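You operate a simulated robot arm through the tools that you are given. There is no shell and no other tool.

You run a simulated two-armed robot. Do the job below in one go: nothing can be reset, and whatever is moved stays where it is left.

## Task
Put the green scoop from the top of the steel table with one drawer on the low shelf of the long steel table and the purple scoop on the middle shelf of the narrow steel stand. Put the folded blue cloth on the lower shelf of the lid rest. Take the sample card on the top of the steel table with three drawers and put it away on the top of the sampling table. Take the card with the code and leave it on the rear half of the narrow steel table. Stack the small beige tub that says "9.3 %" from the left end of the middle shelf of the lid stand on top of the small beige tub that says "7.9 %". Put the jar on the right end of the air cabinet top away on the top of the sampling table. The order is free. Set down upright: scoop, sample card, card with the code, jar.

It is judged by the outcome, as a careful person would: the job done as asked, and still so three seconds after it is handed in. It fails if anything else is knocked over, pushed out of place, dropped, spilled or broken. A push-on lid holds only when it is set on centred and level and pressed home; a screw cap is set on level and turned clockwise until tight. Flat cloth is picked up by pressing the open fingertips on it (5 to 10 N) and closing them slowly along it; thin cloth reads only 2 to 8 mm in the jaws.

## Robot
Two 7-joint arms with two-finger parallel grippers on one trunk, on a base that drives. Base frame: it is fixed to the floor where the robot stands at the start and does not move with it; the origin is under the middle of the robot, x ahead of it, y to its left, z up; the surface under the hand at the start is at about z = 0.86. Lengths are in m, angles in degrees, forces in N, time in s.
The left shoulder is at the start at [0.06, 0.143, 0.926], the right one opposite. With the tool pointing down near the work surface each hand reaches from about 0.3 to 0.72 m from the robot's upright axis, wherever it stands, measured 20 degrees to its own side. Places, roughly: card with the code [5.25, 4, 1]; folded blue cloth (9x7x3 cm) [3.6, 1.6, 0.5]; jar (8x8x8 cm) [10.7, 1.5, 0.9]; low shelf of the long steel table [0.8, -2.3, 0.3]; lower shelf of the lid rest [3.4, 2.9, 0.5]; middle shelf of the narrow steel stand [0.6, -1.2, 0.6]; rear half of the narrow steel table (40x20 cm) [6.4, 4.34, 0.88]; sample card [5.25, 3.75, 1]; scoop [0.5, 0, 1]; small beige tub [9, 2.25, 0.75]; top of the sampling table [6.1, -5.6, 0.9]. Payload 1.57 kg a hand.
Tool frame (each hand has its own): the origin (TCP) lies between the finger pads and is the grasp point; the fingertips stand 0.03 m ahead of it; z points along the fingers, y is the line along which they close. The gripper opens to 0.11 m. The fingers are 0.024 m wide and 0.012 m thick; the gripper's body (0.048 by 0.112 m) begins 0.078 m behind the TCP.
Orientation is that of the tool frame in the base frame, as [roll, pitch, yaw] about the fixed x, y, z axes, in that order (R = Rz(yaw) Ry(pitch) Rx(roll)). With the fingers straight down and closing along the base's y, the tool's x points along the base's -x, its y along +y and its z along -z.

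## Interface
- The arms move only by the tool send_rows. It takes "left_commands", "right_commands" or both (then of equal length, played together; a hand with none holds still); each is text: rows parted by semicolons, each of 7 numbers parted by spaces: the shift along the base's x, y, z in m, then the turn, a rotation vector about the base's x, y, z in degrees, then the opening in per cent of the stroke, from 0 (shut) to 100 (fully open). In form: tx ty tz wx wy wz fingers; .... A call has 1 to 20 rows; each row shifts and turns the commanded pose from where the row before left it. Rows are played at 5 a second. More than 0.05 m and 8.6 degrees between two rows, or a gripper value outside its range, and nothing of the call is played. A pose out of reach is approached as far as the arm can. The call stops where the force on the tool passes 40 N (or 10 N more than at its start, if that is more) or the arm is blocked; 0.2 s more then pass. Each finger travels about 0.045 m/s and halts on what it meets, pressing with about 30 N; the grip force reading is that of the motor and also rises with nothing between the fingers. The clock runs only during rows and for 0.2 s after the last one: add rows that do not move to give the fingers time. The reply holds the time, the measured pose of the TCP, the force on the tool along the base axes, the opening and the grip force, in the units named above and with some noise, with the torque about the TCP (base axes, N m) and any sound that the robot's microphone picked up.
- Cameras (640 x 400 px; columns grow to the right, rows downward): "scene" is now at [0.0635, -0.0016, 1.5466]; the picture's right is [0.19, -0.98, 0.00], its down [-0.64, -0.13, -0.76] and it looks along [0.75, 0.15, -0.65] (base axes); focal length 265 px, centre (320, 200). "left" rides on the left gripper at [0.07, -0.016, -0.141] in its tool frame; the picture's right is [0.23, 0.97, 0.00], its down [-0.85, 0.20, -0.48] and it looks along [-0.47, 0.11, 0.88] (tool axes); focal length 222 px, centre (320, 200). "right" rides on the right gripper at [0.07, 0.016, -0.141] in its tool frame; the picture's right is [-0.23, 0.97, 0.00], its down [-0.85, -0.20, -0.48] and it looks along [-0.47, -0.11, 0.88] (tool axes); focal length 222 px, centre (320, 200). There is no depth. A picture from a camera that has moved, and an enlarged one, comes with that camera's place and axes in the base frame and with its lens. The place of the scene camera against the robot may be out by one fixed shift of up to 0.025 m in any direction.
- grab_frame(camera): a new picture of that camera. No time passes.
- slide_trunk(by): slides the trunk up (or, below 0, down) by that many m; the arms and the scene camera ride with it, the base frame stays. It gives what a move gives, with no picture.
- base_move(legs): drives the robot by 1 to 6 legs, each [ahead, left, turn to the left] in m, m and degrees, along the robot's own axes; the way and the turn of a leg run together, so that a leg with both is an arc; at most 1.5 m and 180 degrees a leg. The arms and the cameras ride along, it lands a little off, and it stops where it bumps. It gives what a move gives.
- aim_head(pan, tilt): turns the head with the scene camera to pan (to the left, within 86 degrees either way) and tilt (down, from -29 to 69), counted from straight ahead of the robot. It gives what a move gives.
- inspect(camera, box): a new picture of the part [left, top, right, bottom] of that camera's present view, enlarged. No time passes.
- close_job(): hands the job in; it is judged then, once.

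Nothing tells you exact positions but the pictures and the camera data. Unless the task says otherwise, let go and move clear before handing in.

The tools are called after "Call:" as name(argument=value, ...) on one line, values as JSON. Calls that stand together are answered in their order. send_rows: Moves the arms, as the interface text tells. Its arguments: {"type":"object","properties":{"left_commands":{"type":"string"},"right_commands":{"type":"string"}},"required":[]} The other tools are called the same way: slide_trunk (by) slides the trunk up or down; base_move (legs) drives the base; aim_head (pan, tilt) turns the head that bears the scene camera; grab_frame (camera) takes a picture; inspect (camera, box) takes an enlarged picture of a part of a camera's view; close_job () hands the job in.

At the start:

```text
time: 0.0
left_tcp_pos: [0.4648, 0.2529, 1.1091]
left_tool_rot: [-180.0, -0.1, 180.0]
left_wrist_force: [0.1, 0.4, 0.6]
left_wrist_torque: [-0.01, 0.01, -0.02]
left_grip_width: 0.1101
left_grip_force: 0.1
right_tcp_pos: [0.4564, -0.0628, 1.0769]
right_tool_rot: [-180.0, 0.0, -179.9]
right_wrist_force: [-1.0, 0.1, 0.1]
right_wrist_torque: [0.01, 0.02, 0.01]
right_grip_width: 0.11
right_grip_force: 0.0
trunk travel left (down, up): [-0.525, 0.065]
robot x, y, heading: [0.0016, 0.001, 0.1]
head pan, tilt: [11.2, 40.5]
```

scene: 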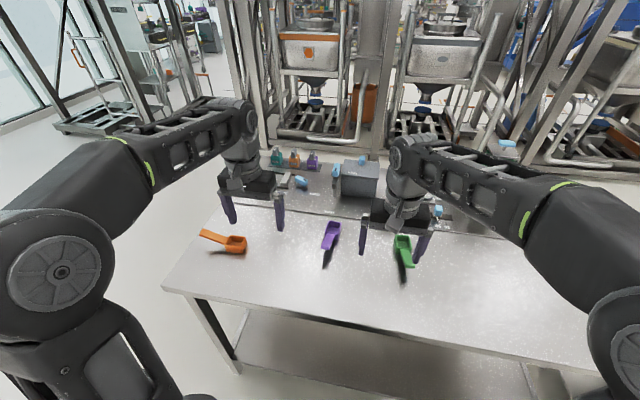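
right: 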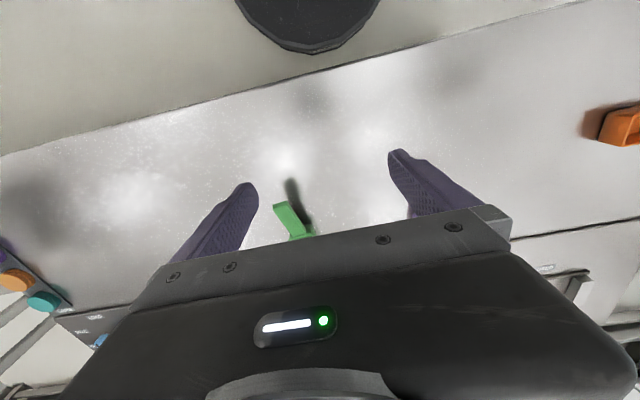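
left: 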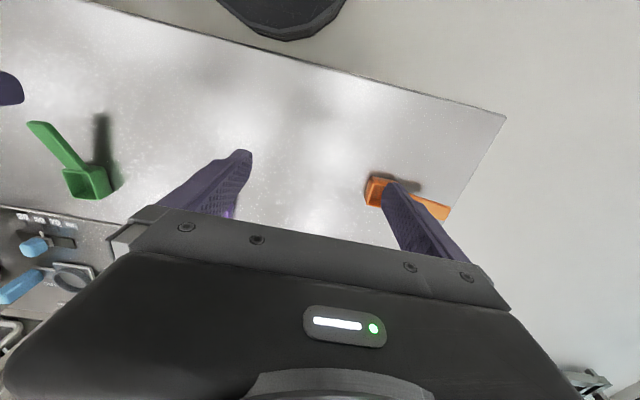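

I see a steel table ahead with an orange, a purple and a green scoop; the arms hover above it. I look around first to learn where the furniture is.

Call:
inspect(camera="scene", box=[180, 140, 480, 320])

Call:
aim_head(pan=-60, tilt=30)

Call:
grab_frame(camera="scene")

```text
2.13 times, centred on (330, 230) of scene
camera zoom: at [0.0635, -0.0016, 1.5466], right [0.19, -0.98, 0.0], down [-0.64, -0.13, -0.76], along [0.75, 0.15, -0.65], focal length 564 px, centre (299, 136)
```

zoom: 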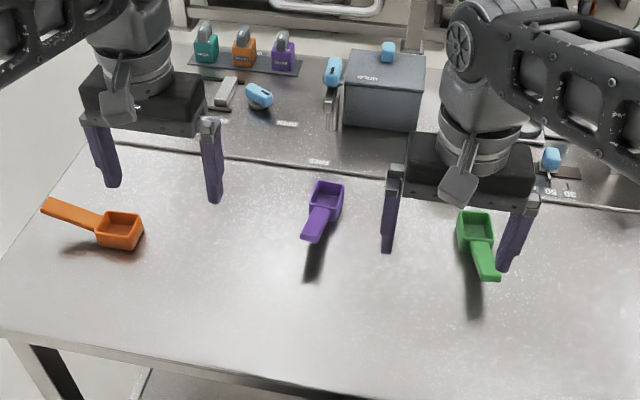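

```text
time: 1.4
left_tcp_pos: [0.4648, 0.2528, 1.1087]
left_tool_rot: [-180.0, 0.0, -180.0]
left_wrist_force: [-0.4, 0.4, -0.3]
left_wrist_torque: [-0.02, -0.01, -0.03]
left_grip_width: 0.1101
left_grip_force: 0.1
right_tcp_pos: [0.4565, -0.0621, 1.078]
right_tool_rot: [180.0, 0.0, 180.0]
right_wrist_force: [0.2, -0.3, 0.3]
right_wrist_torque: [0.0, 0.0, 0.02]
right_grip_width: 0.1099
right_grip_force: 0.0
trunk travel left (down, up): [-0.525, 0.065]
robot x, y, heading: [0.0001, -0.0023, 0.0]
head pan, tilt: [-60.0, 30.0]
```

```text
taken
camera scene: at [0.0257, -0.0962, 1.5628], right [-0.87, -0.5, 0.0], down [-0.25, 0.43, -0.87], along [0.43, -0.75, -0.5], focal length 265 px, centre (320, 200)
```

scene: 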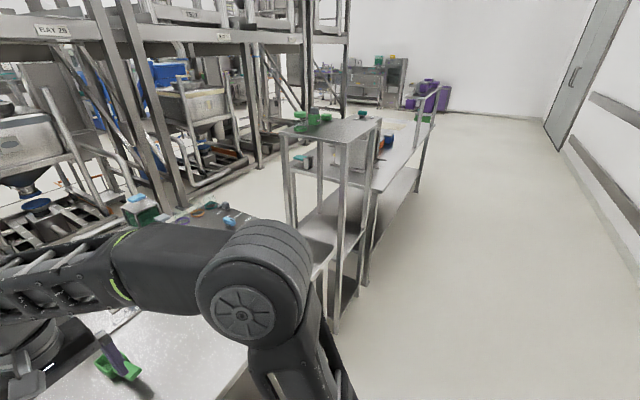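

The stand and the long table stand in a row to the right. I keep looking around before acting.

Call:
aim_head(pan=-30, tilt=35)

Call:
grab_frame(camera="scene")

Call:
aim_head(pan=-85, tilt=30)

Call:
grab_frame(camera="scene")

Call:
aim_head(pan=60, tilt=15)

Call:
grab_frame(camera="scene")

Call:
aim_head(pan=20, tilt=10)

Call:
grab_frame(camera="scene")

```text
time: 2.4
left_tcp_pos: [0.4646, 0.2538, 1.1088]
left_tool_rot: [-180.0, 0.0, -179.9]
left_wrist_force: [0.3, 0.0, -0.2]
left_wrist_torque: [0.01, 0.01, 0.0]
left_grip_width: 0.11
left_grip_force: 0.0
right_tcp_pos: [0.4564, -0.0638, 1.0778]
right_tool_rot: [-180.0, 0.1, 180.0]
right_wrist_force: [-0.6, -0.3, 0.2]
right_wrist_torque: [0.01, -0.02, 0.01]
right_grip_width: 0.1101
right_grip_force: 0.1
trunk travel left (down, up): [-0.525, 0.065]
robot x, y, heading: [0.0003, 0.0019, -0.2]
head pan, tilt: [-30.0, 35.0]
```

```text
taken
camera scene: at [0.0567, -0.0621, 1.555], right [-0.5, -0.87, 0.0], down [-0.5, 0.29, -0.82], along [0.71, -0.41, -0.57], focal length 265 px, centre (320, 200)
```

scene: 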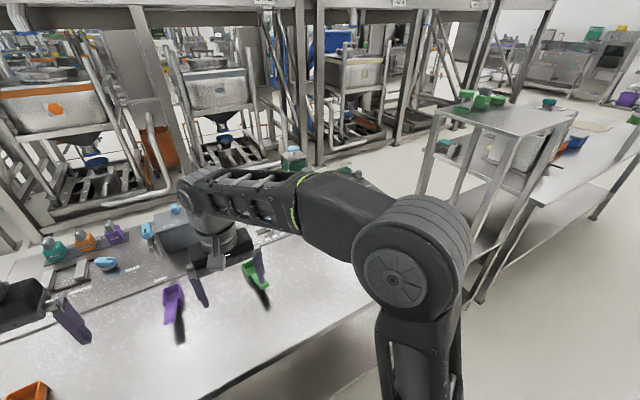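

```text
time: 3.6
left_tcp_pos: [0.4643, 0.2521, 1.1087]
left_tool_rot: [-180.0, 0.0, 180.0]
left_wrist_force: [-0.1, -0.2, 0.2]
left_wrist_torque: [0.01, -0.01, -0.03]
left_grip_width: 0.1099
left_grip_force: 0.0
right_tcp_pos: [0.4582, -0.0623, 1.0771]
right_tool_rot: [180.0, 0.0, 180.0]
right_wrist_force: [-0.2, 0.0, 1.3]
right_wrist_torque: [-0.01, -0.01, 0.01]
right_grip_width: 0.1099
right_grip_force: 0.1
trunk travel left (down, up): [-0.525, 0.065]
robot x, y, heading: [0.0001, 0.0005, -0.1]
head pan, tilt: [-85.0, 30.0]
```

```text
taken
camera scene: at [-0.0116, -0.1081, 1.5628], right [-1.0, -0.09, 0.0], down [-0.04, 0.5, -0.87], along [0.08, -0.86, -0.5], focal length 265 px, centre (320, 200)
```

scene: 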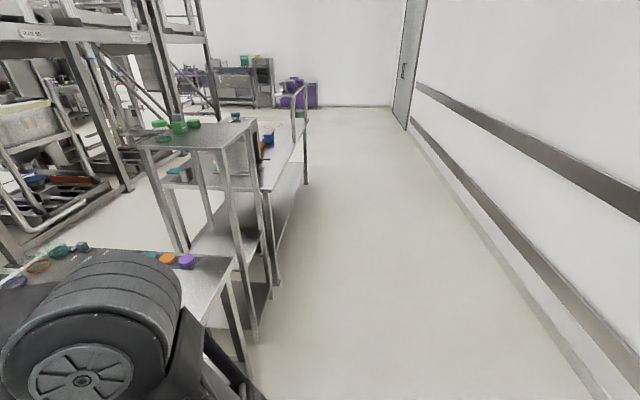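

```text
time: 5.9
left_tcp_pos: [0.4646, 0.2527, 1.1091]
left_tool_rot: [180.0, 0.0, 180.0]
left_wrist_force: [0.8, -0.2, -0.4]
left_wrist_torque: [-0.01, -0.02, 0.01]
left_grip_width: 0.1098
left_grip_force: 0.0
right_tcp_pos: [0.4561, -0.0637, 1.0782]
right_tool_rot: [180.0, 0.0, 180.0]
right_wrist_force: [0.2, -0.4, 0.6]
right_wrist_torque: [-0.03, 0.0, -0.02]
right_grip_width: 0.1099
right_grip_force: 0.0
trunk travel left (down, up): [-0.525, 0.065]
robot x, y, heading: [-0.0039, 0.0022, -0.2]
head pan, tilt: [60.0, 15.0]
```

```text
taken
camera scene: at [0.0272, 0.0629, 1.587], right [0.87, -0.5, 0.0], down [-0.13, -0.22, -0.97], along [0.48, 0.84, -0.26], focal length 265 px, centre (320, 200)
```

scene: 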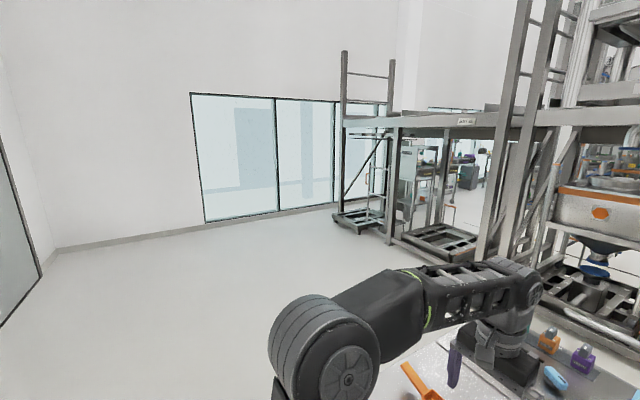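

```text
time: 7.0
left_tcp_pos: [0.4648, 0.2535, 1.1104]
left_tool_rot: [180.0, 0.0, -180.0]
left_wrist_force: [0.5, 0.0, -1.0]
left_wrist_torque: [0.0, 0.0, -0.04]
left_grip_width: 0.1097
left_grip_force: 0.1
right_tcp_pos: [0.4565, -0.0631, 1.0779]
right_tool_rot: [180.0, 0.0, 180.0]
right_wrist_force: [-0.8, 0.0, 0.3]
right_wrist_torque: [0.01, -0.01, 0.04]
right_grip_width: 0.11
right_grip_force: 0.1
trunk travel left (down, up): [-0.525, 0.065]
robot x, y, heading: [-0.003, 0.0007, -0.1]
head pan, tilt: [20.0, 10.0]
```

```text
taken
camera scene: at [0.0678, 0.0139, 1.5951], right [0.34, -0.94, 0.0], down [-0.16, -0.06, -0.98], along [0.93, 0.34, -0.17], focal length 265 px, centre (320, 200)
```

scene: 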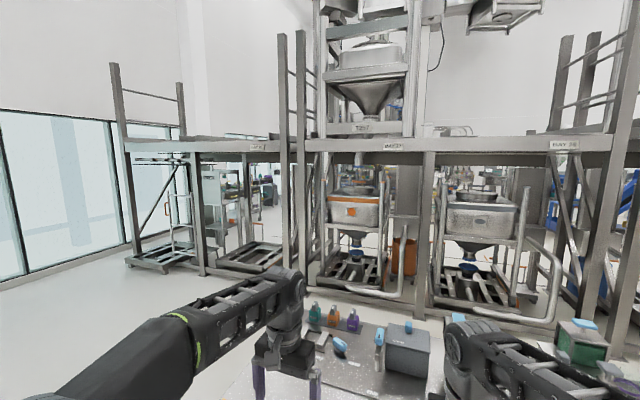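

The layout ahead: table with scoops, stand and long table to the right in one row. I'll look closely at the scoops now.

Call:
aim_head(pan=0, tilt=50)

Call:
inspect(camera="scene", box=[240, 100, 480, 250])

Call:
grab_frame(camera="scene")

```text
time: 8.1
left_tcp_pos: [0.4647, 0.2529, 1.1084]
left_tool_rot: [-180.0, 0.0, -179.9]
left_wrist_force: [-0.6, 0.1, 0.6]
left_wrist_torque: [0.0, 0.02, 0.01]
left_grip_width: 0.1101
left_grip_force: 0.1
right_tcp_pos: [0.4562, -0.0635, 1.0781]
right_tool_rot: [180.0, 0.0, -179.9]
right_wrist_force: [-0.1, 0.2, -0.1]
right_wrist_torque: [-0.03, 0.02, -0.04]
right_grip_width: 0.1101
right_grip_force: 0.0
trunk travel left (down, up): [-0.525, 0.065]
robot x, y, heading: [-0.001, -0.0009, -0.4]
head pan, tilt: [0.0, 50.0]
```

```text
2.67 times, centred on (360, 175) of scene
camera zoom: at [0.0575, -0.0179, 1.5333], right [0.0, -1.0, 0.0], down [-0.77, 0.0, -0.64], along [0.64, 0.0, -0.77], focal length 706 px, centre (213, 267)
```

zoom: 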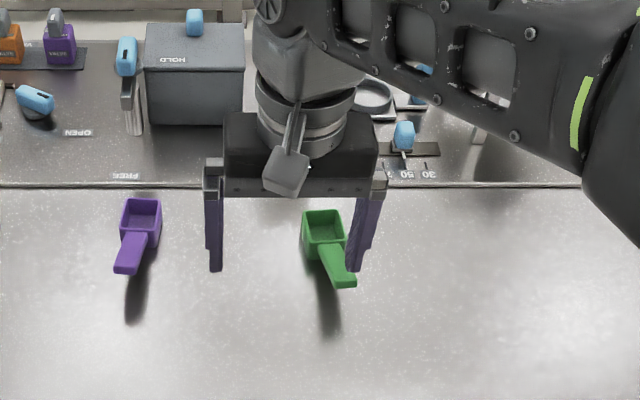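

```text
taken
camera scene: at [0.0575, -0.0179, 1.5333], right [0.0, -1.0, 0.0], down [-0.77, 0.0, -0.64], along [0.64, 0.0, -0.77], focal length 265 px, centre (320, 200)
```

scene: 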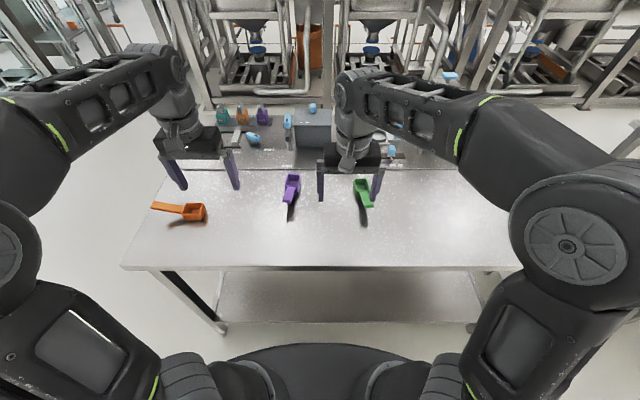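

Triangulating from the scene and wrist pictures, the green scoop's handle end is near (0.546, -0.142, 0.917) and the purple one's near (0.567, 0.098, 0.917). I tilt both hands 45° forward and bring them behind the handles.

Call:
send_rows(left_commands="0.009 -0.0196 -0.0171 0 -5.625 0 100; 0.009 -0.0196 -0.0171 0 -5.625 0 100; 0.009 -0.0196 -0.0171 0 -5.625 0 100; 0.009 -0.0196 -0.0171 0 -5.625 0 100; 0.009 -0.0196 -0.0171 0 -5.625 0 100; 0.009 -0.0196 -0.0171 0 -5.625 0 100; 0.009 -0.0196 -0.0171 0 -5.625 0 100; 0.009 -0.0196 -0.0171 0 -5.625 0 100; 0 0 0 0 0 0 100", right_commands="0.0076 -0.0098 -0.0134 0 -5.625 0 100; 0.0076 -0.0098 -0.0134 0 -5.625 0 100; 0.0076 -0.0098 -0.0134 0 -5.625 0 100; 0.0076 -0.0098 -0.0134 0 -5.625 0 100; 0.0076 -0.0098 -0.0134 0 -5.625 0 100; 0.0076 -0.0098 -0.0134 0 -5.625 0 100; 0.0076 -0.0098 -0.0134 0 -5.625 0 100; 0.0076 -0.0098 -0.0134 0 -5.625 0 100; 0 0 0 0 0 0 100")

Call:
grab_frame(camera="right")

Call:
grab_frame(camera="left")

Call:
inspect(camera="scene", box=[240, 100, 480, 250])

```text
time: 10.1
left_tcp_pos: [0.5349, 0.0947, 0.973]
left_tool_rot: [-179.9, 45.0, 180.0]
left_wrist_force: [-0.3, 0.8, 1.1]
left_wrist_torque: [0.04, 0.02, 0.02]
left_grip_width: 0.11
left_grip_force: 0.1
right_tcp_pos: [0.5167, -0.1406, 0.9677]
right_tool_rot: [179.9, 45.0, -179.9]
right_wrist_force: [0.1, -0.2, 0.6]
right_wrist_torque: [-0.01, -0.03, -0.02]
right_grip_width: 0.1099
right_grip_force: 0.1
trunk travel left (down, up): [-0.525, 0.065]
robot x, y, heading: [-0.0003, 0.0008, 0.0]
head pan, tilt: [0.0, 50.0]
```

```text
taken
camera right: at [0.3695, -0.1234, 1.0191], right [0.16, 0.97, 0.16], down [0.27, -0.2, 0.94], along [0.95, -0.11, -0.29], focal length 222 px, centre (320, 200)
```

right: 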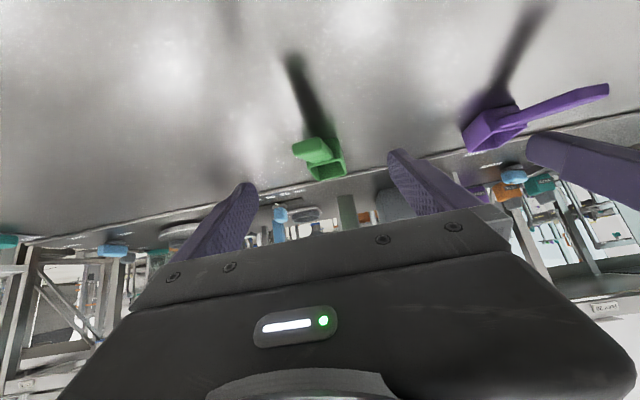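

```text
taken
camera left: at [0.3865, 0.0785, 1.0234], right [-0.16, 0.97, -0.16], down [0.27, 0.2, 0.94], along [0.95, 0.11, -0.29], focal length 222 px, centre (320, 200)
```

left: 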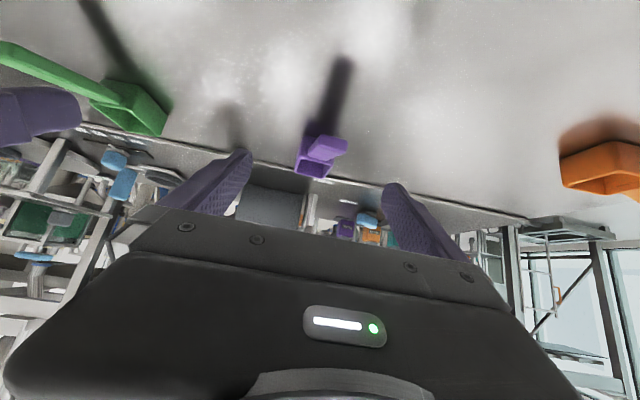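

```text
2.67 times, centred on (360, 175) of scene
camera zoom: at [0.057, -0.0177, 1.5333], right [0.0, -1.0, 0.0], down [-0.77, 0.0, -0.64], along [0.64, 0.0, -0.77], focal length 706 px, centre (213, 267)
```

zoom: 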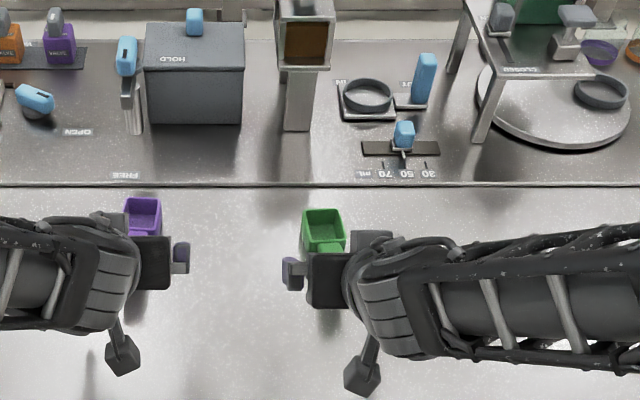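

Both handles lie on the grippers' axes. I advance the last few centimetres and check before closing.

Call:
send_rows(left_commands="0.0168 0.0005 -0.0177 0 0 0 100; 0.0168 0.0005 -0.0177 0 0 0 100; 0.0168 0.0004 -0.0177 0 0 0 100; 0.0166 0.0004 -0.0177 0 0 0 100; 0 0 0 0 0 0 100", right_commands="0.0163 -0.0003 -0.0164 0 0 0 100; 0.0163 -0.0003 -0.0164 0 0 0 100; 0.0163 -0.0002 -0.0164 0 0 0 100; 0.0163 -0.0002 -0.0164 0 0 0 100; 0 0 0 0 0 0 100")

Call:
grab_frame(camera="right")

Call:
grab_frame(camera="left")

Call:
inspect(camera="scene", box=[240, 100, 480, 250])

```text
time: 11.2
left_tcp_pos: [0.6031, 0.0972, 0.9022]
left_tool_rot: [180.0, 45.0, -180.0]
left_wrist_force: [0.6, 0.4, 0.3]
left_wrist_torque: [-0.04, 0.0, 0.02]
left_grip_width: 0.1099
left_grip_force: 0.0
right_tcp_pos: [0.583, -0.1434, 0.9047]
right_tool_rot: [179.9, 45.1, 180.0]
right_wrist_force: [-0.1, -0.2, -0.9]
right_wrist_torque: [-0.03, -0.01, 0.02]
right_grip_width: 0.1099
right_grip_force: 0.0
trunk travel left (down, up): [-0.525, 0.065]
robot x, y, heading: [0.0023, 0.0021, 0.3]
head pan, tilt: [0.0, 50.0]
```

```text
taken
camera right: at [0.4352, -0.1257, 0.9543], right [0.16, 0.97, 0.16], down [0.27, -0.2, 0.94], along [0.95, -0.11, -0.29], focal length 222 px, centre (320, 200)
```

right: 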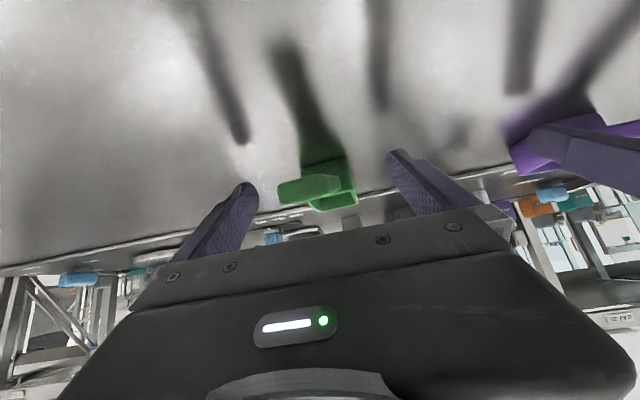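

```text
taken
camera left: at [0.4541, 0.0811, 0.9523], right [-0.16, 0.97, -0.16], down [0.27, 0.2, 0.94], along [0.95, 0.11, -0.29], focal length 222 px, centre (320, 200)
```

left: 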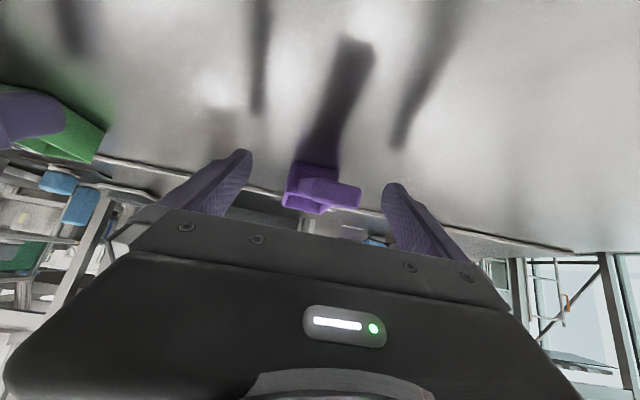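

```text
2.67 times, centred on (360, 175) of scene
camera zoom: at [0.0569, -0.018, 1.5333], right [0.0, -1.0, 0.0], down [-0.77, 0.0, -0.64], along [0.64, 0.0, -0.77], focal length 706 px, centre (213, 267)
```

zoom: 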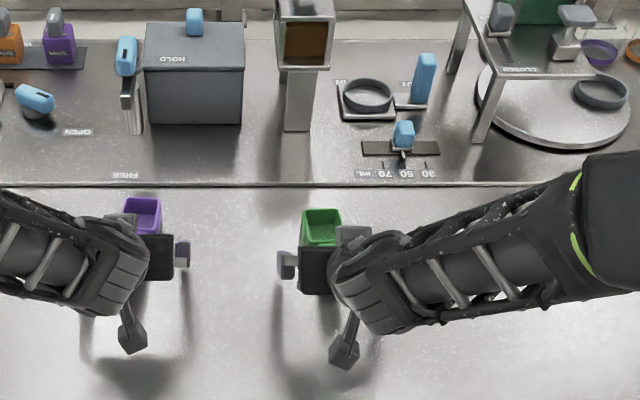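

Handles are between the fingers. I close both hands.

Call:
send_rows(left_commands="0 0 0 0 0 0 0; 0 0 0 0 0 0 0; 0 0 0 0 0 0 0; 0 0 0 0 0 0 0; 0 0 0 0 0 0 0; 0 0 0 0 0 0 0; 0 0 0 0 0 0 0; 0 0 0 0 0 0 0; 0 0 0 0 0 0 0", right_commands="0 0 0 0 0 0 0; 0 0 0 0 0 0 0; 0 0 0 0 0 0 0; 0 0 0 0 0 0 0; 0 0 0 0 0 0 0; 0 0 0 0 0 0 0; 0 0 0 0 0 0 0; 0 0 0 0 0 0 0; 0 0 0 0 0 0 0")

Call:
grab_frame(camera="right")

Call:
grab_frame(camera="left")

```text
time: 13.2
left_tcp_pos: [0.6022, 0.0978, 0.9029]
left_tool_rot: [180.0, 45.1, -180.0]
left_wrist_force: [-0.8, 0.2, 1.0]
left_wrist_torque: [-0.03, -0.01, 0.04]
left_grip_width: 0.0273
left_grip_force: 30.1
right_tcp_pos: [0.5825, -0.1445, 0.904]
right_tool_rot: [179.9, 44.9, -180.0]
right_wrist_force: [0.2, -0.2, 0.0]
right_wrist_torque: [-0.01, -0.04, -0.05]
right_grip_width: 0.0272
right_grip_force: 29.6
trunk travel left (down, up): [-0.525, 0.065]
robot x, y, heading: [0.0017, 0.0012, 0.2]
head pan, tilt: [0.0, 50.0]
```

```text
taken
camera right: at [0.4354, -0.1258, 0.9543], right [0.16, 0.97, 0.16], down [0.27, -0.2, 0.94], along [0.95, -0.11, -0.29], focal length 222 px, centre (320, 200)
```

right: 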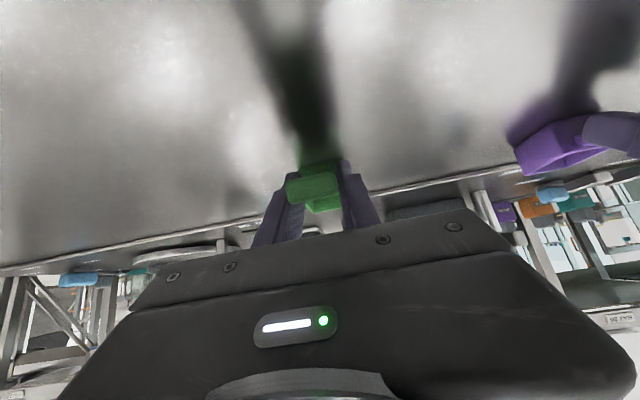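

```text
taken
camera left: at [0.4543, 0.0812, 0.9523], right [-0.16, 0.97, -0.16], down [0.27, 0.2, 0.94], along [0.95, 0.11, -0.29], focal length 222 px, centre (320, 200)
```

left: 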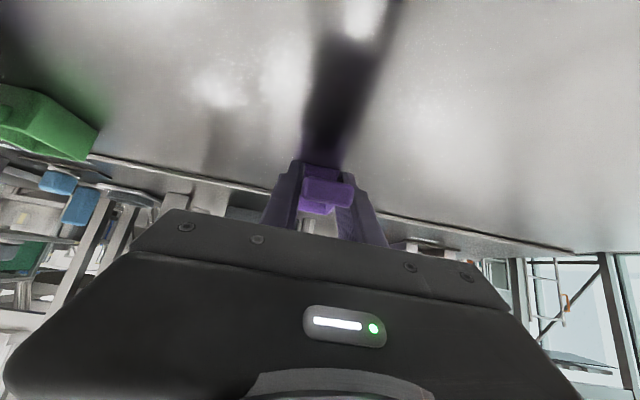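

Both handles are held (27 mm). I lift both 12 cm and check.

Call:
send_rows(left_commands="0 0 0.02 0 0 0 0; 0 0 0.03 0 0 0 0; -0.01 0 0.03 0 0 0 0; -0.03 0 0.03 0 0 0 0; -0.04 0 0.01 0 0 0 0; -0.04 0 0 0 0 0 0; 0 0 0 0 0 0 0", right_commands="0 0 0.02 0 0 0 0; 0 0 0.03 0 0 0 0; -0.01 0 0.03 0 0 0 0; -0.03 0 0.03 0 0 0 0; -0.04 0 0.01 0 0 0 0; -0.04 0 0 0 0 0 0; 0 0 0 0 0 0 0")

Call:
grab_frame(camera="scene")

Call:
grab_frame(camera="right")

Call:
grab_frame(camera="left")

```text
time: 14.8
left_tcp_pos: [0.4825, 0.0973, 1.0218]
left_tool_rot: [180.0, 44.9, 180.0]
left_wrist_force: [-0.5, 0.3, -0.8]
left_wrist_torque: [0.01, 0.02, -0.01]
left_grip_width: 0.0274
left_grip_force: 29.9
right_tcp_pos: [0.4624, -0.1439, 1.025]
right_tool_rot: [180.0, 45.0, -180.0]
right_wrist_force: [-0.7, 0.4, -0.3]
right_wrist_torque: [-0.03, 0.03, -0.02]
right_grip_width: 0.0274
right_grip_force: 30.3
trunk travel left (down, up): [-0.525, 0.065]
robot x, y, heading: [0.0021, 0.0024, 0.1]
head pan, tilt: [0.0, 50.0]
```

```text
taken
camera scene: at [0.0587, -0.018, 1.5331], right [0.0, -1.0, 0.0], down [-0.77, 0.0, -0.64], along [0.64, 0.0, -0.77], focal length 265 px, centre (320, 200)
```

scene: 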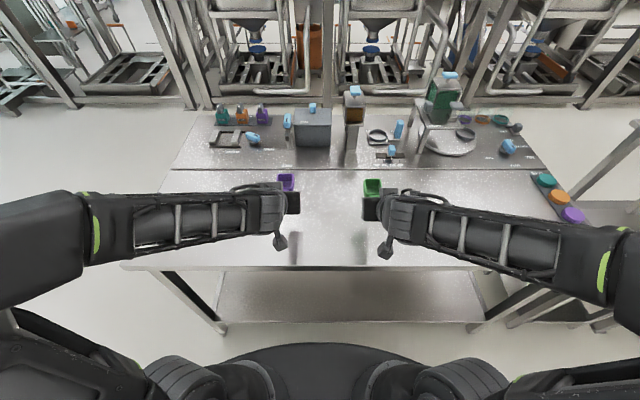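

```text
taken
camera right: at [0.3149, -0.1258, 1.0749], right [0.16, 0.97, 0.16], down [0.27, -0.2, 0.94], along [0.95, -0.11, -0.29], focal length 222 px, centre (320, 200)
```

right: 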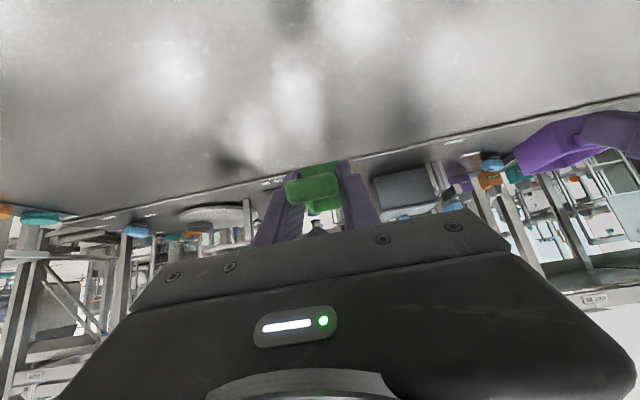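

```text
taken
camera left: at [0.3338, 0.0807, 1.0723], right [-0.16, 0.97, -0.16], down [0.27, 0.2, 0.94], along [0.95, 0.11, -0.29], focal length 222 px, centre (320, 200)
```

left: 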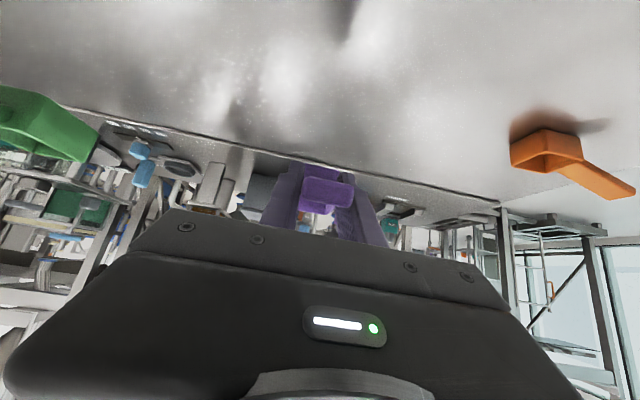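

Both scoops are held clear of the table. I back off and drive right to face the narrow stand.

Call:
base_move(legs=[[-0.4, 0, 0], [0, -1.2, 0]])

Call:
aim_head(pan=0, tilt=35)

Call:
grab_frame(camera="scene")

Call:
aim_head(pan=-45, tilt=30)

Call:
grab_frame(camera="scene")

```text
time: 23.0
left_tcp_pos: [0.0754, -1.0988, 1.0222]
left_tool_rot: [180.0, 45.1, -179.9]
left_wrist_force: [0.2, -0.1, -0.4]
left_wrist_torque: [-0.01, 0.05, 0.02]
left_grip_width: 0.0274
left_grip_force: 30.1
right_tcp_pos: [0.058, -1.3406, 1.0252]
right_tool_rot: [179.9, 45.0, -179.9]
right_wrist_force: [-0.4, -0.5, -1.2]
right_wrist_torque: [0.0, 0.05, -0.01]
right_grip_width: 0.0274
right_grip_force: 30.2
trunk travel left (down, up): [-0.525, 0.065]
robot x, y, heading: [-0.4044, -1.1989, -0.0]
head pan, tilt: [0.0, 50.0]
```

```text
time: 23.8
left_tcp_pos: [0.0771, -1.0993, 1.0222]
left_tool_rot: [-179.9, 45.0, -179.8]
left_wrist_force: [-0.4, -0.9, -1.1]
left_wrist_torque: [-0.03, 0.04, -0.04]
left_grip_width: 0.0273
left_grip_force: 29.8
right_tcp_pos: [0.058, -1.3406, 1.0245]
right_tool_rot: [180.0, 45.0, -179.8]
right_wrist_force: [-0.5, 0.3, -1.0]
right_wrist_torque: [0.01, 0.0, 0.03]
right_grip_width: 0.0275
right_grip_force: 29.1
trunk travel left (down, up): [-0.525, 0.065]
robot x, y, heading: [-0.4042, -1.1958, -0.1]
head pan, tilt: [0.0, 35.0]
```

```text
taken
camera scene: at [-0.3369, -1.2154, 1.5549], right [0.0, -1.0, 0.0], down [-0.57, 0.0, -0.82], along [0.82, 0.0, -0.57], focal length 265 px, centre (320, 200)
```

scene: 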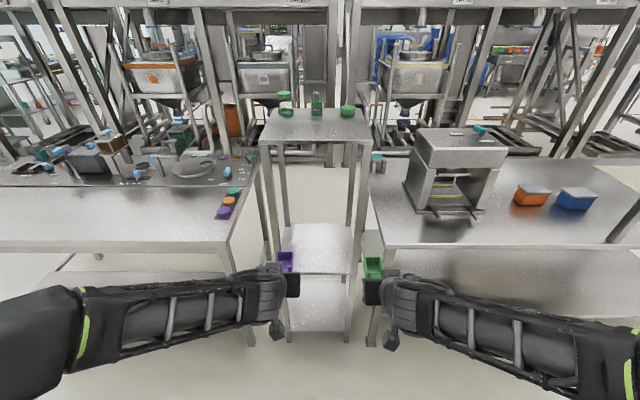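

```text
time: 24.9
left_tcp_pos: [0.0761, -1.0994, 1.0217]
left_tool_rot: [-179.9, 44.9, -179.8]
left_wrist_force: [0.2, -0.4, -0.2]
left_wrist_torque: [-0.01, 0.02, -0.02]
left_grip_width: 0.0273
left_grip_force: 29.6
right_tcp_pos: [0.0568, -1.3399, 1.0264]
right_tool_rot: [180.0, 45.1, -179.8]
right_wrist_force: [-0.5, -0.6, -0.6]
right_wrist_torque: [0.01, 0.04, 0.03]
right_grip_width: 0.0275
right_grip_force: 29.7
trunk travel left (down, up): [-0.525, 0.065]
robot x, y, heading: [-0.4073, -1.2006, -0.2]
head pan, tilt: [-45.0, 30.0]
```

```text
taken
camera scene: at [-0.3608, -1.2793, 1.5627], right [-0.7, -0.71, 0.0], down [-0.35, 0.35, -0.87], along [0.61, -0.61, -0.5], focal length 265 px, centre (320, 200)
```

scene: 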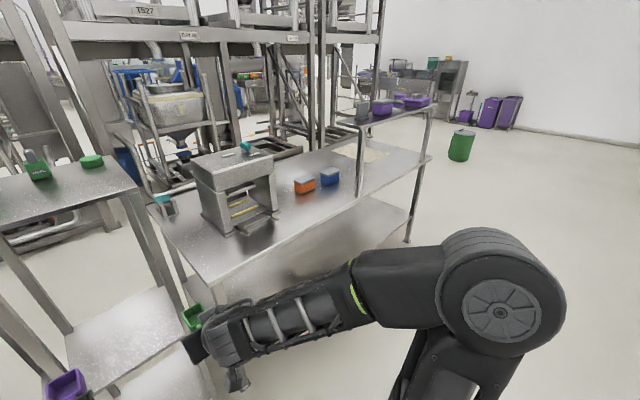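

The stand's middle shelf spans about x 0.45–0.79, y −1.34…−1.02, z≈0.6, with the long table to its right. I shift so the left hand can reach in between the posts.

Call:
base_move(legs=[[0, -0.2, 0], [0.2, 0, 0]])

Call:
aim_head(pan=20, tilt=45)

Call:
grab_frame(camera="scene")

Call:
grab_frame(camera="left")

```text
time: 27.7
left_tcp_pos: [0.2766, -1.2988, 1.0228]
left_tool_rot: [179.9, 44.9, -179.6]
left_wrist_force: [0.9, -0.1, -1.0]
left_wrist_torque: [-0.01, 0.05, 0.01]
left_grip_width: 0.0272
left_grip_force: 29.9
right_tcp_pos: [0.2561, -1.5403, 1.0247]
right_tool_rot: [-180.0, 44.9, -179.6]
right_wrist_force: [0.7, 0.1, -0.7]
right_wrist_torque: [-0.01, 0.05, 0.01]
right_grip_width: 0.0273
right_grip_force: 29.9
trunk travel left (down, up): [-0.525, 0.065]
robot x, y, heading: [-0.2073, -1.3978, 0.4]
head pan, tilt: [-45.0, 30.0]
```

```text
time: 29.1
left_tcp_pos: [0.2753, -1.2991, 1.0231]
left_tool_rot: [180.0, 45.0, -179.6]
left_wrist_force: [0.2, -0.5, -1.8]
left_wrist_torque: [0.03, 0.03, 0.01]
left_grip_width: 0.0272
left_grip_force: 30.0
right_tcp_pos: [0.2564, -1.5402, 1.0255]
right_tool_rot: [-180.0, 45.1, -179.5]
right_wrist_force: [0.3, 0.8, -1.0]
right_wrist_torque: [0.03, 0.02, -0.01]
right_grip_width: 0.0274
right_grip_force: 30.2
trunk travel left (down, up): [-0.525, 0.065]
robot x, y, heading: [-0.2061, -1.3994, 0.5]
head pan, tilt: [20.0, 45.0]
```

```text
taken
camera scene: at [-0.1497, -1.3889, 1.5402], right [0.35, -0.94, 0.0], down [-0.66, -0.25, -0.71], along [0.66, 0.25, -0.71], focal length 265 px, centre (320, 200)
```

scene: 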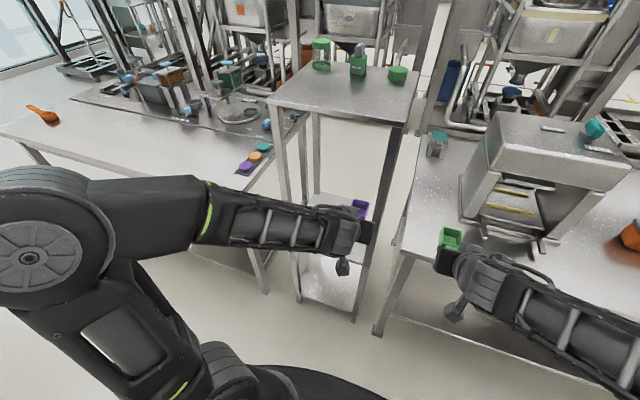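

```text
taken
camera left: at [0.1262, -1.3163, 1.0726], right [-0.17, 0.97, -0.16], down [0.27, 0.2, 0.94], along [0.95, 0.11, -0.29], focal length 222 px, centre (320, 200)
```

left: 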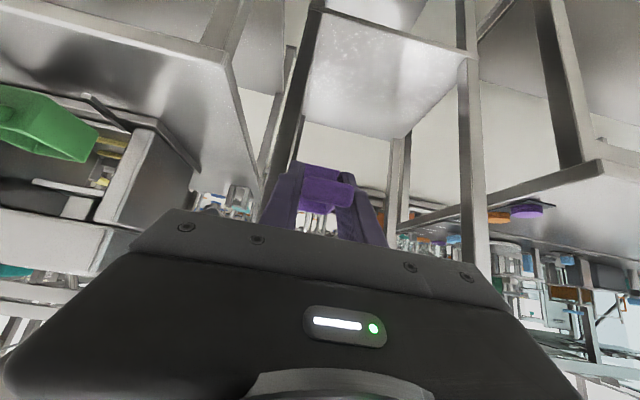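

The left camera gives the shelf front edge at x≈0.43, y −1.35…−1.02, so its centre is about (0.60, −1.185). I bring the purple scoop to that line, in front of the stand.

Call:
send_rows(left_commands="0 0.0163 -0.038 0 0 0 0; 0 0.0163 -0.038 0 0 0 0; 0 0.0163 -0.038 0 0 0 0; 0 0.0163 -0.038 0 0 0 0; 0 0.0163 -0.038 0 0 0 0; 0 0.0163 -0.038 0 0 0 0; 0 0.0162 -0.038 0 0 0 0; 0 0 0 0 0 0 0")

Call:
grab_frame(camera="scene")

Call:
grab_frame(camera="left")

```text
time: 30.9
left_tcp_pos: [0.2733, -1.1965, 0.7563]
left_tool_rot: [-180.0, 44.7, 179.5]
left_wrist_force: [0.6, 0.2, -1.0]
left_wrist_torque: [0.01, 0.06, 0.0]
left_grip_width: 0.0272
left_grip_force: 30.1
left hand out of reach, approached as far as the arm can: row 7
right_tcp_pos: [0.2574, -1.5393, 1.0248]
right_tool_rot: [180.0, 45.0, -179.7]
right_wrist_force: [1.0, -0.4, 0.1]
right_wrist_torque: [-0.01, 0.03, 0.05]
right_grip_width: 0.0275
right_grip_force: 29.8
trunk travel left (down, up): [-0.525, 0.065]
robot x, y, heading: [-0.2103, -1.3999, 0.4]
head pan, tilt: [20.0, 45.0]
```

```text
taken
camera scene: at [-0.1499, -1.3896, 1.5403], right [0.35, -0.94, 0.0], down [-0.66, -0.25, -0.71], along [0.66, 0.25, -0.71], focal length 265 px, centre (320, 200)
```

scene: 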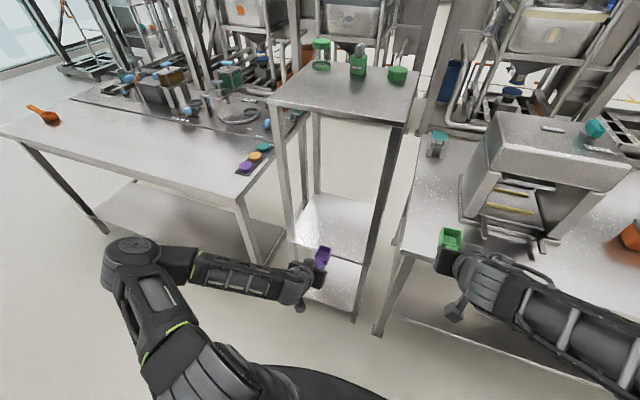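

```text
taken
camera left: at [0.1245, -1.2101, 0.8067], right [-0.15, 0.98, -0.16], down [0.27, 0.2, 0.94], along [0.95, 0.1, -0.3], focal length 222 px, centre (320, 200)
```

left: 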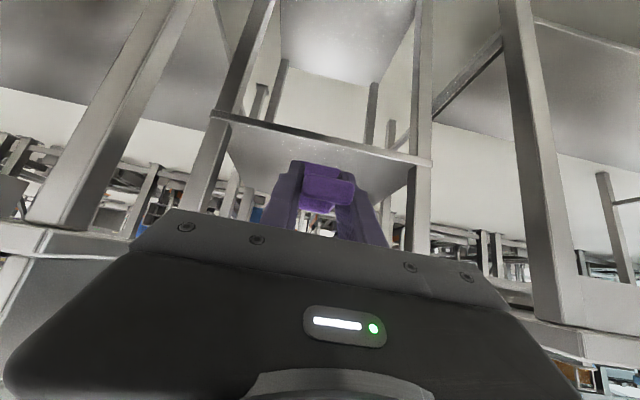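

The shelf lies straight ahead of the held scoop. I move it forward between the posts, above the shelf.

Call:
send_rows(left_commands="0.04 0.0008 -0.005 0 0 0 0; 0.04 0.0008 -0.005 0 0 0 0; 0.04 0.0008 -0.005 0 0 0 0; 0.04 0.0008 -0.005 0 0 0 0; 0.04 0.0008 -0.005 0 0 0 0; 0.04 0.0008 -0.005 0 0 0 0; 0.04 0.0008 -0.005 0 0 0 0; 0 0 0 0 0 0 0")

Call:
grab_frame(camera="scene")

Call:
grab_frame(camera="left")

```text
time: 32.7
left_tcp_pos: [0.5558, -1.1774, 0.7226]
left_tool_rot: [179.9, 44.9, -179.7]
left_wrist_force: [-0.1, 0.0, -1.3]
left_wrist_torque: [0.0, 0.06, -0.02]
left_grip_width: 0.0275
left_grip_force: 30.3
right_tcp_pos: [0.2568, -1.5395, 1.0261]
right_tool_rot: [-179.9, 45.0, -179.6]
right_wrist_force: [-1.4, -1.0, -0.3]
right_wrist_torque: [0.03, 0.06, -0.01]
right_grip_width: 0.0273
right_grip_force: 30.2
trunk travel left (down, up): [-0.525, 0.065]
robot x, y, heading: [-0.2038, -1.3962, 0.5]
head pan, tilt: [20.0, 45.0]
```

```text
taken
camera scene: at [-0.1499, -1.3886, 1.5402], right [0.35, -0.94, 0.0], down [-0.66, -0.25, -0.71], along [0.66, 0.25, -0.71], focal length 265 px, centre (320, 200)
```

scene: 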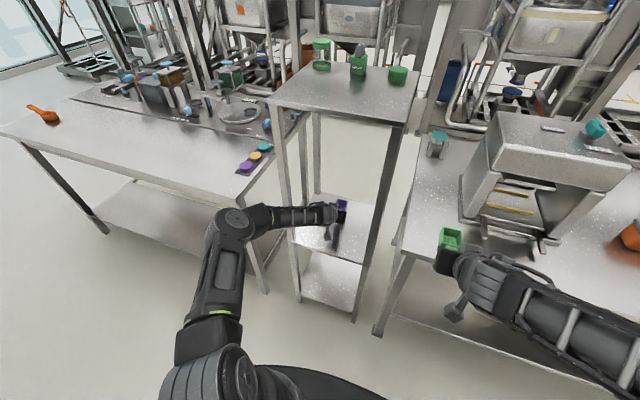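

```text
taken
camera left: at [0.4063, -1.1942, 0.7727], right [-0.17, 0.97, -0.16], down [0.27, 0.2, 0.94], along [0.95, 0.11, -0.29], focal length 222 px, centre (320, 200)
```

left: 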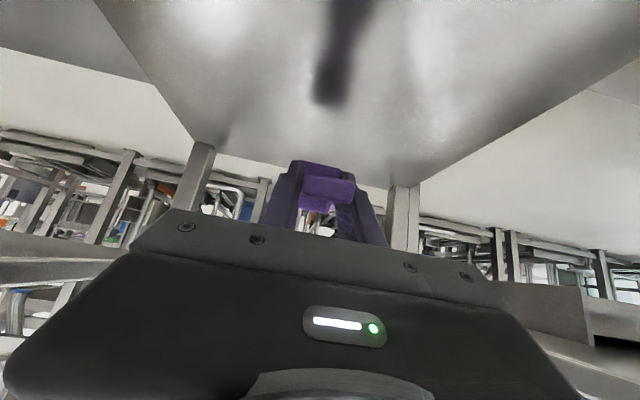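

The scoop hangs over the shelf, clear of posts. I lower it gently until contact.

Call:
send_rows(left_commands="0 0 -0.015 0 0 0 0; 0 0 -0.015 0 0 0 0; 0 0 -0.01 0 0 0 0; 0 0 -0.004 0 0 0 0; 0 0 0 0 0 0 0")

Call:
grab_frame(camera="left")

```text
time: 33.9
left_tcp_pos: [0.554, -1.1797, 0.6766]
left_tool_rot: [-180.0, 45.1, -179.6]
left_wrist_force: [-0.4, 0.0, -0.6]
left_wrist_torque: [-0.01, 0.04, 0.0]
left_grip_width: 0.0275
left_grip_force: 30.4
right_tcp_pos: [0.2548, -1.5406, 1.0264]
right_tool_rot: [-180.0, 45.1, -179.6]
right_wrist_force: [0.3, -0.6, -1.9]
right_wrist_torque: [0.01, 0.03, -0.04]
right_grip_width: 0.0272
right_grip_force: 29.9
trunk travel left (down, up): [-0.525, 0.065]
robot x, y, heading: [-0.2054, -1.3994, 0.3]
head pan, tilt: [20.0, 45.0]
```

```text
taken
camera left: at [0.406, -1.1967, 0.7274], right [-0.17, 0.97, -0.16], down [0.27, 0.2, 0.94], along [0.95, 0.11, -0.29], focal length 222 px, centre (320, 200)
```

left: 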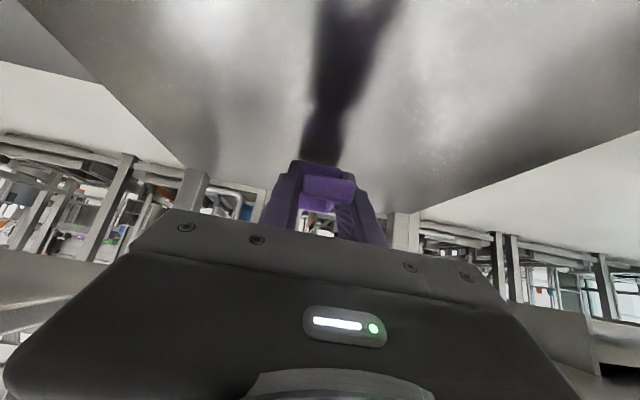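

Call:
send_rows(left_commands="0 0 -0.004 0 0 0 0; 0 0 -0.004 0 0 0 0; 0 0 -0.004 0 0 0 0; 0 0 0 0 0 0 0")

Call:
inspect(camera="left", box=[240, 80, 420, 230])

```text
time: 34.9
left_tcp_pos: [0.5538, -1.1776, 0.6648]
left_tool_rot: [180.0, 44.9, -179.6]
left_wrist_force: [0.4, 0.8, -0.9]
left_wrist_torque: [0.0, 0.04, 0.0]
left_grip_width: 0.0271
left_grip_force: 29.9
right_tcp_pos: [0.2564, -1.5395, 1.0244]
right_tool_rot: [-179.9, 45.0, -179.5]
right_wrist_force: [-0.2, -0.2, -0.7]
right_wrist_torque: [0.01, 0.1, 0.01]
right_grip_width: 0.0274
right_grip_force: 30.9
trunk travel left (down, up): [-0.525, 0.065]
robot x, y, heading: [-0.2068, -1.398, 0.4]
head pan, tilt: [20.0, 45.0]
```

```text
2.67 times, centred on (330, 155) of left
camera zoom: at [0.4056, -1.1961, 0.7153], right [-0.17, 0.97, -0.16], down [0.27, 0.2, 0.94], along [0.95, 0.11, -0.29], focal length 592 px, centre (293, 320)
```

zoom: 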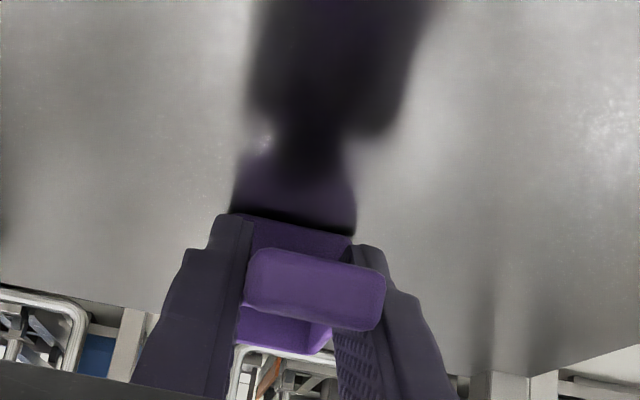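

Call:
send_rows(left_commands="0 0 -0.003 0 0 0 0; 0 0 -0.003 0 0 0 0; 0 0 -0.003 0 0 0 0; 0 0 0 0 0 0 0")

Call:
inspect(camera="left", box=[240, 80, 420, 230])

```text
time: 35.9
left_tcp_pos: [0.5548, -1.18, 0.6574]
left_tool_rot: [-180.0, 45.3, -179.6]
left_wrist_force: [-2.1, 1.1, 14.9]
left_wrist_torque: [0.07, -0.58, 0.07]
left_grip_width: 0.0277
left_grip_force: 30.3
right_tcp_pos: [0.2542, -1.5397, 1.0256]
right_tool_rot: [179.8, 45.1, -179.6]
right_wrist_force: [-0.5, 0.4, 0.6]
right_wrist_torque: [-0.02, 0.03, 0.0]
right_grip_width: 0.0274
right_grip_force: 29.9
trunk travel left (down, up): [-0.525, 0.065]
robot x, y, heading: [-0.2079, -1.4001, 0.4]
head pan, tilt: [20.0, 45.0]
```

```text
2.67 times, centred on (330, 155) of left
camera zoom: at [0.4059, -1.1966, 0.7079], right [-0.17, 0.97, -0.16], down [0.26, 0.2, 0.94], along [0.95, 0.12, -0.29], focal length 592 px, centre (293, 320)
```

zoom: 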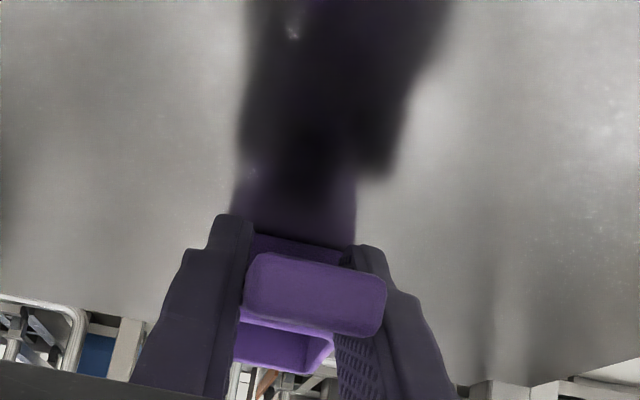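

Contact on the shelf. I relieve the press, open, and back out along the hand's axis.

Call:
send_rows(left_commands="0 0 0.002 0 0 0 0; 0 0 0 0 0 0 15; 0 0 0 0 0 0 35; 0 0 0 0 0 0 60; 0 0 0 0 0 0 80; 0 0 0 0 0 0 80; 0 0 0 0 0 0 80; 0 0 0 0 0 0 80")

Call:
inspect(camera="left", box=[240, 80, 420, 230])

```text
time: 37.7
left_tcp_pos: [0.5557, -1.1787, 0.6582]
left_tool_rot: [180.0, 45.0, -179.6]
left_wrist_force: [0.8, -0.3, -0.5]
left_wrist_torque: [-0.04, 0.04, -0.02]
left_grip_width: 0.0877
left_grip_force: 0.1
right_tcp_pos: [0.2569, -1.5398, 1.0251]
right_tool_rot: [179.9, 45.2, -179.6]
right_wrist_force: [-0.3, 0.1, -0.5]
right_wrist_torque: [-0.01, 0.04, 0.02]
right_grip_width: 0.0274
right_grip_force: 30.0
trunk travel left (down, up): [-0.525, 0.065]
robot x, y, heading: [-0.2062, -1.3977, 0.3]
head pan, tilt: [20.0, 45.0]
```

```text
2.67 times, centred on (330, 155) of left
camera zoom: at [0.4066, -1.1966, 0.7087], right [-0.17, 0.97, -0.16], down [0.27, 0.2, 0.94], along [0.95, 0.11, -0.29], focal length 592 px, centre (293, 320)
```

zoom: 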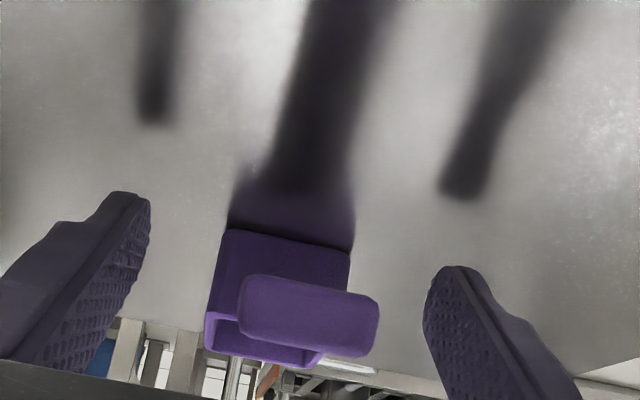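

The purple scoop stands on the shelf. I withdraw the left hand.

Call:
send_rows(left_commands="-0.025 0 0.022 0 0 0 80; -0.03 0 0.025 0 0 0 80; -0.035 0 0.025 0 0 0 80; -0.035 0 0.02 0 0 0 80; -0.035 0 0.01 0 0 0 80; -0.03 0 0.01 0 0 0 80; 0 0 0 0 0 0 80")

Call:
aim_head(pan=15, tilt=40)

Call:
grab_frame(camera="scene")

Call:
grab_frame(camera="left")

```text
time: 39.3
left_tcp_pos: [0.3643, -1.1789, 0.7704]
left_tool_rot: [-179.9, 44.9, -179.5]
left_wrist_force: [0.8, 0.1, -0.3]
left_wrist_torque: [0.03, -0.03, -0.02]
left_grip_width: 0.0882
left_grip_force: 0.0
right_tcp_pos: [0.2565, -1.5398, 1.0259]
right_tool_rot: [180.0, 44.9, -179.6]
right_wrist_force: [-0.4, 0.0, 0.2]
right_wrist_torque: [-0.01, 0.02, -0.01]
right_grip_width: 0.0272
right_grip_force: 30.1
trunk travel left (down, up): [-0.525, 0.065]
robot x, y, heading: [-0.2076, -1.3994, 0.7]
head pan, tilt: [20.0, 45.0]
```

```text
time: 40.0
left_tcp_pos: [0.3652, -1.1793, 0.7706]
left_tool_rot: [-179.9, 45.0, -179.6]
left_wrist_force: [-0.7, -0.4, 0.9]
left_wrist_torque: [-0.04, 0.02, 0.0]
left_grip_width: 0.0877
left_grip_force: 0.1
right_tcp_pos: [0.2563, -1.5403, 1.0248]
right_tool_rot: [179.9, 45.1, -179.7]
right_wrist_force: [-0.3, 0.3, -0.8]
right_wrist_torque: [-0.03, 0.04, -0.03]
right_grip_width: 0.0273
right_grip_force: 30.6
trunk travel left (down, up): [-0.525, 0.065]
robot x, y, heading: [-0.2057, -1.3963, 0.4]
head pan, tilt: [15.0, 40.0]
```

```text
taken
camera scene: at [-0.144, -1.3945, 1.5474], right [0.26, -0.96, 0.0], down [-0.62, -0.17, -0.77], along [0.74, 0.2, -0.64], focal length 265 px, centre (320, 200)
```

scene: 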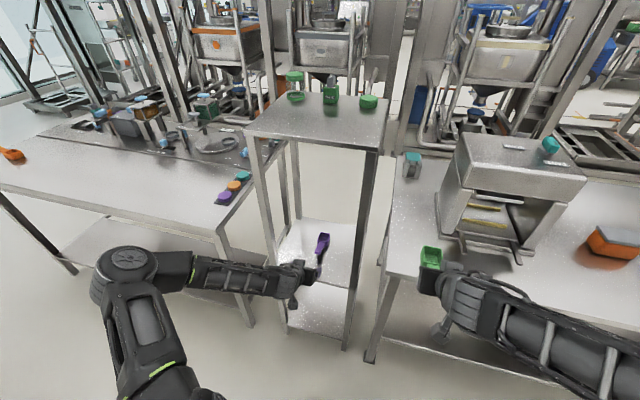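

```text
taken
camera left: at [0.2165, -1.1962, 0.8202], right [-0.17, 0.97, -0.16], down [0.27, 0.2, 0.94], along [0.95, 0.11, -0.29], focal length 222 px, centre (320, 200)
```

left: 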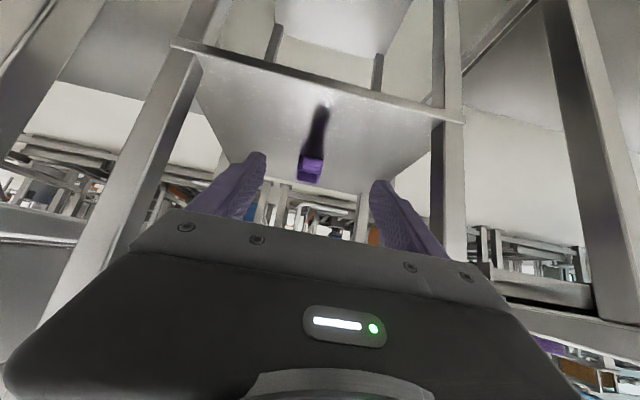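

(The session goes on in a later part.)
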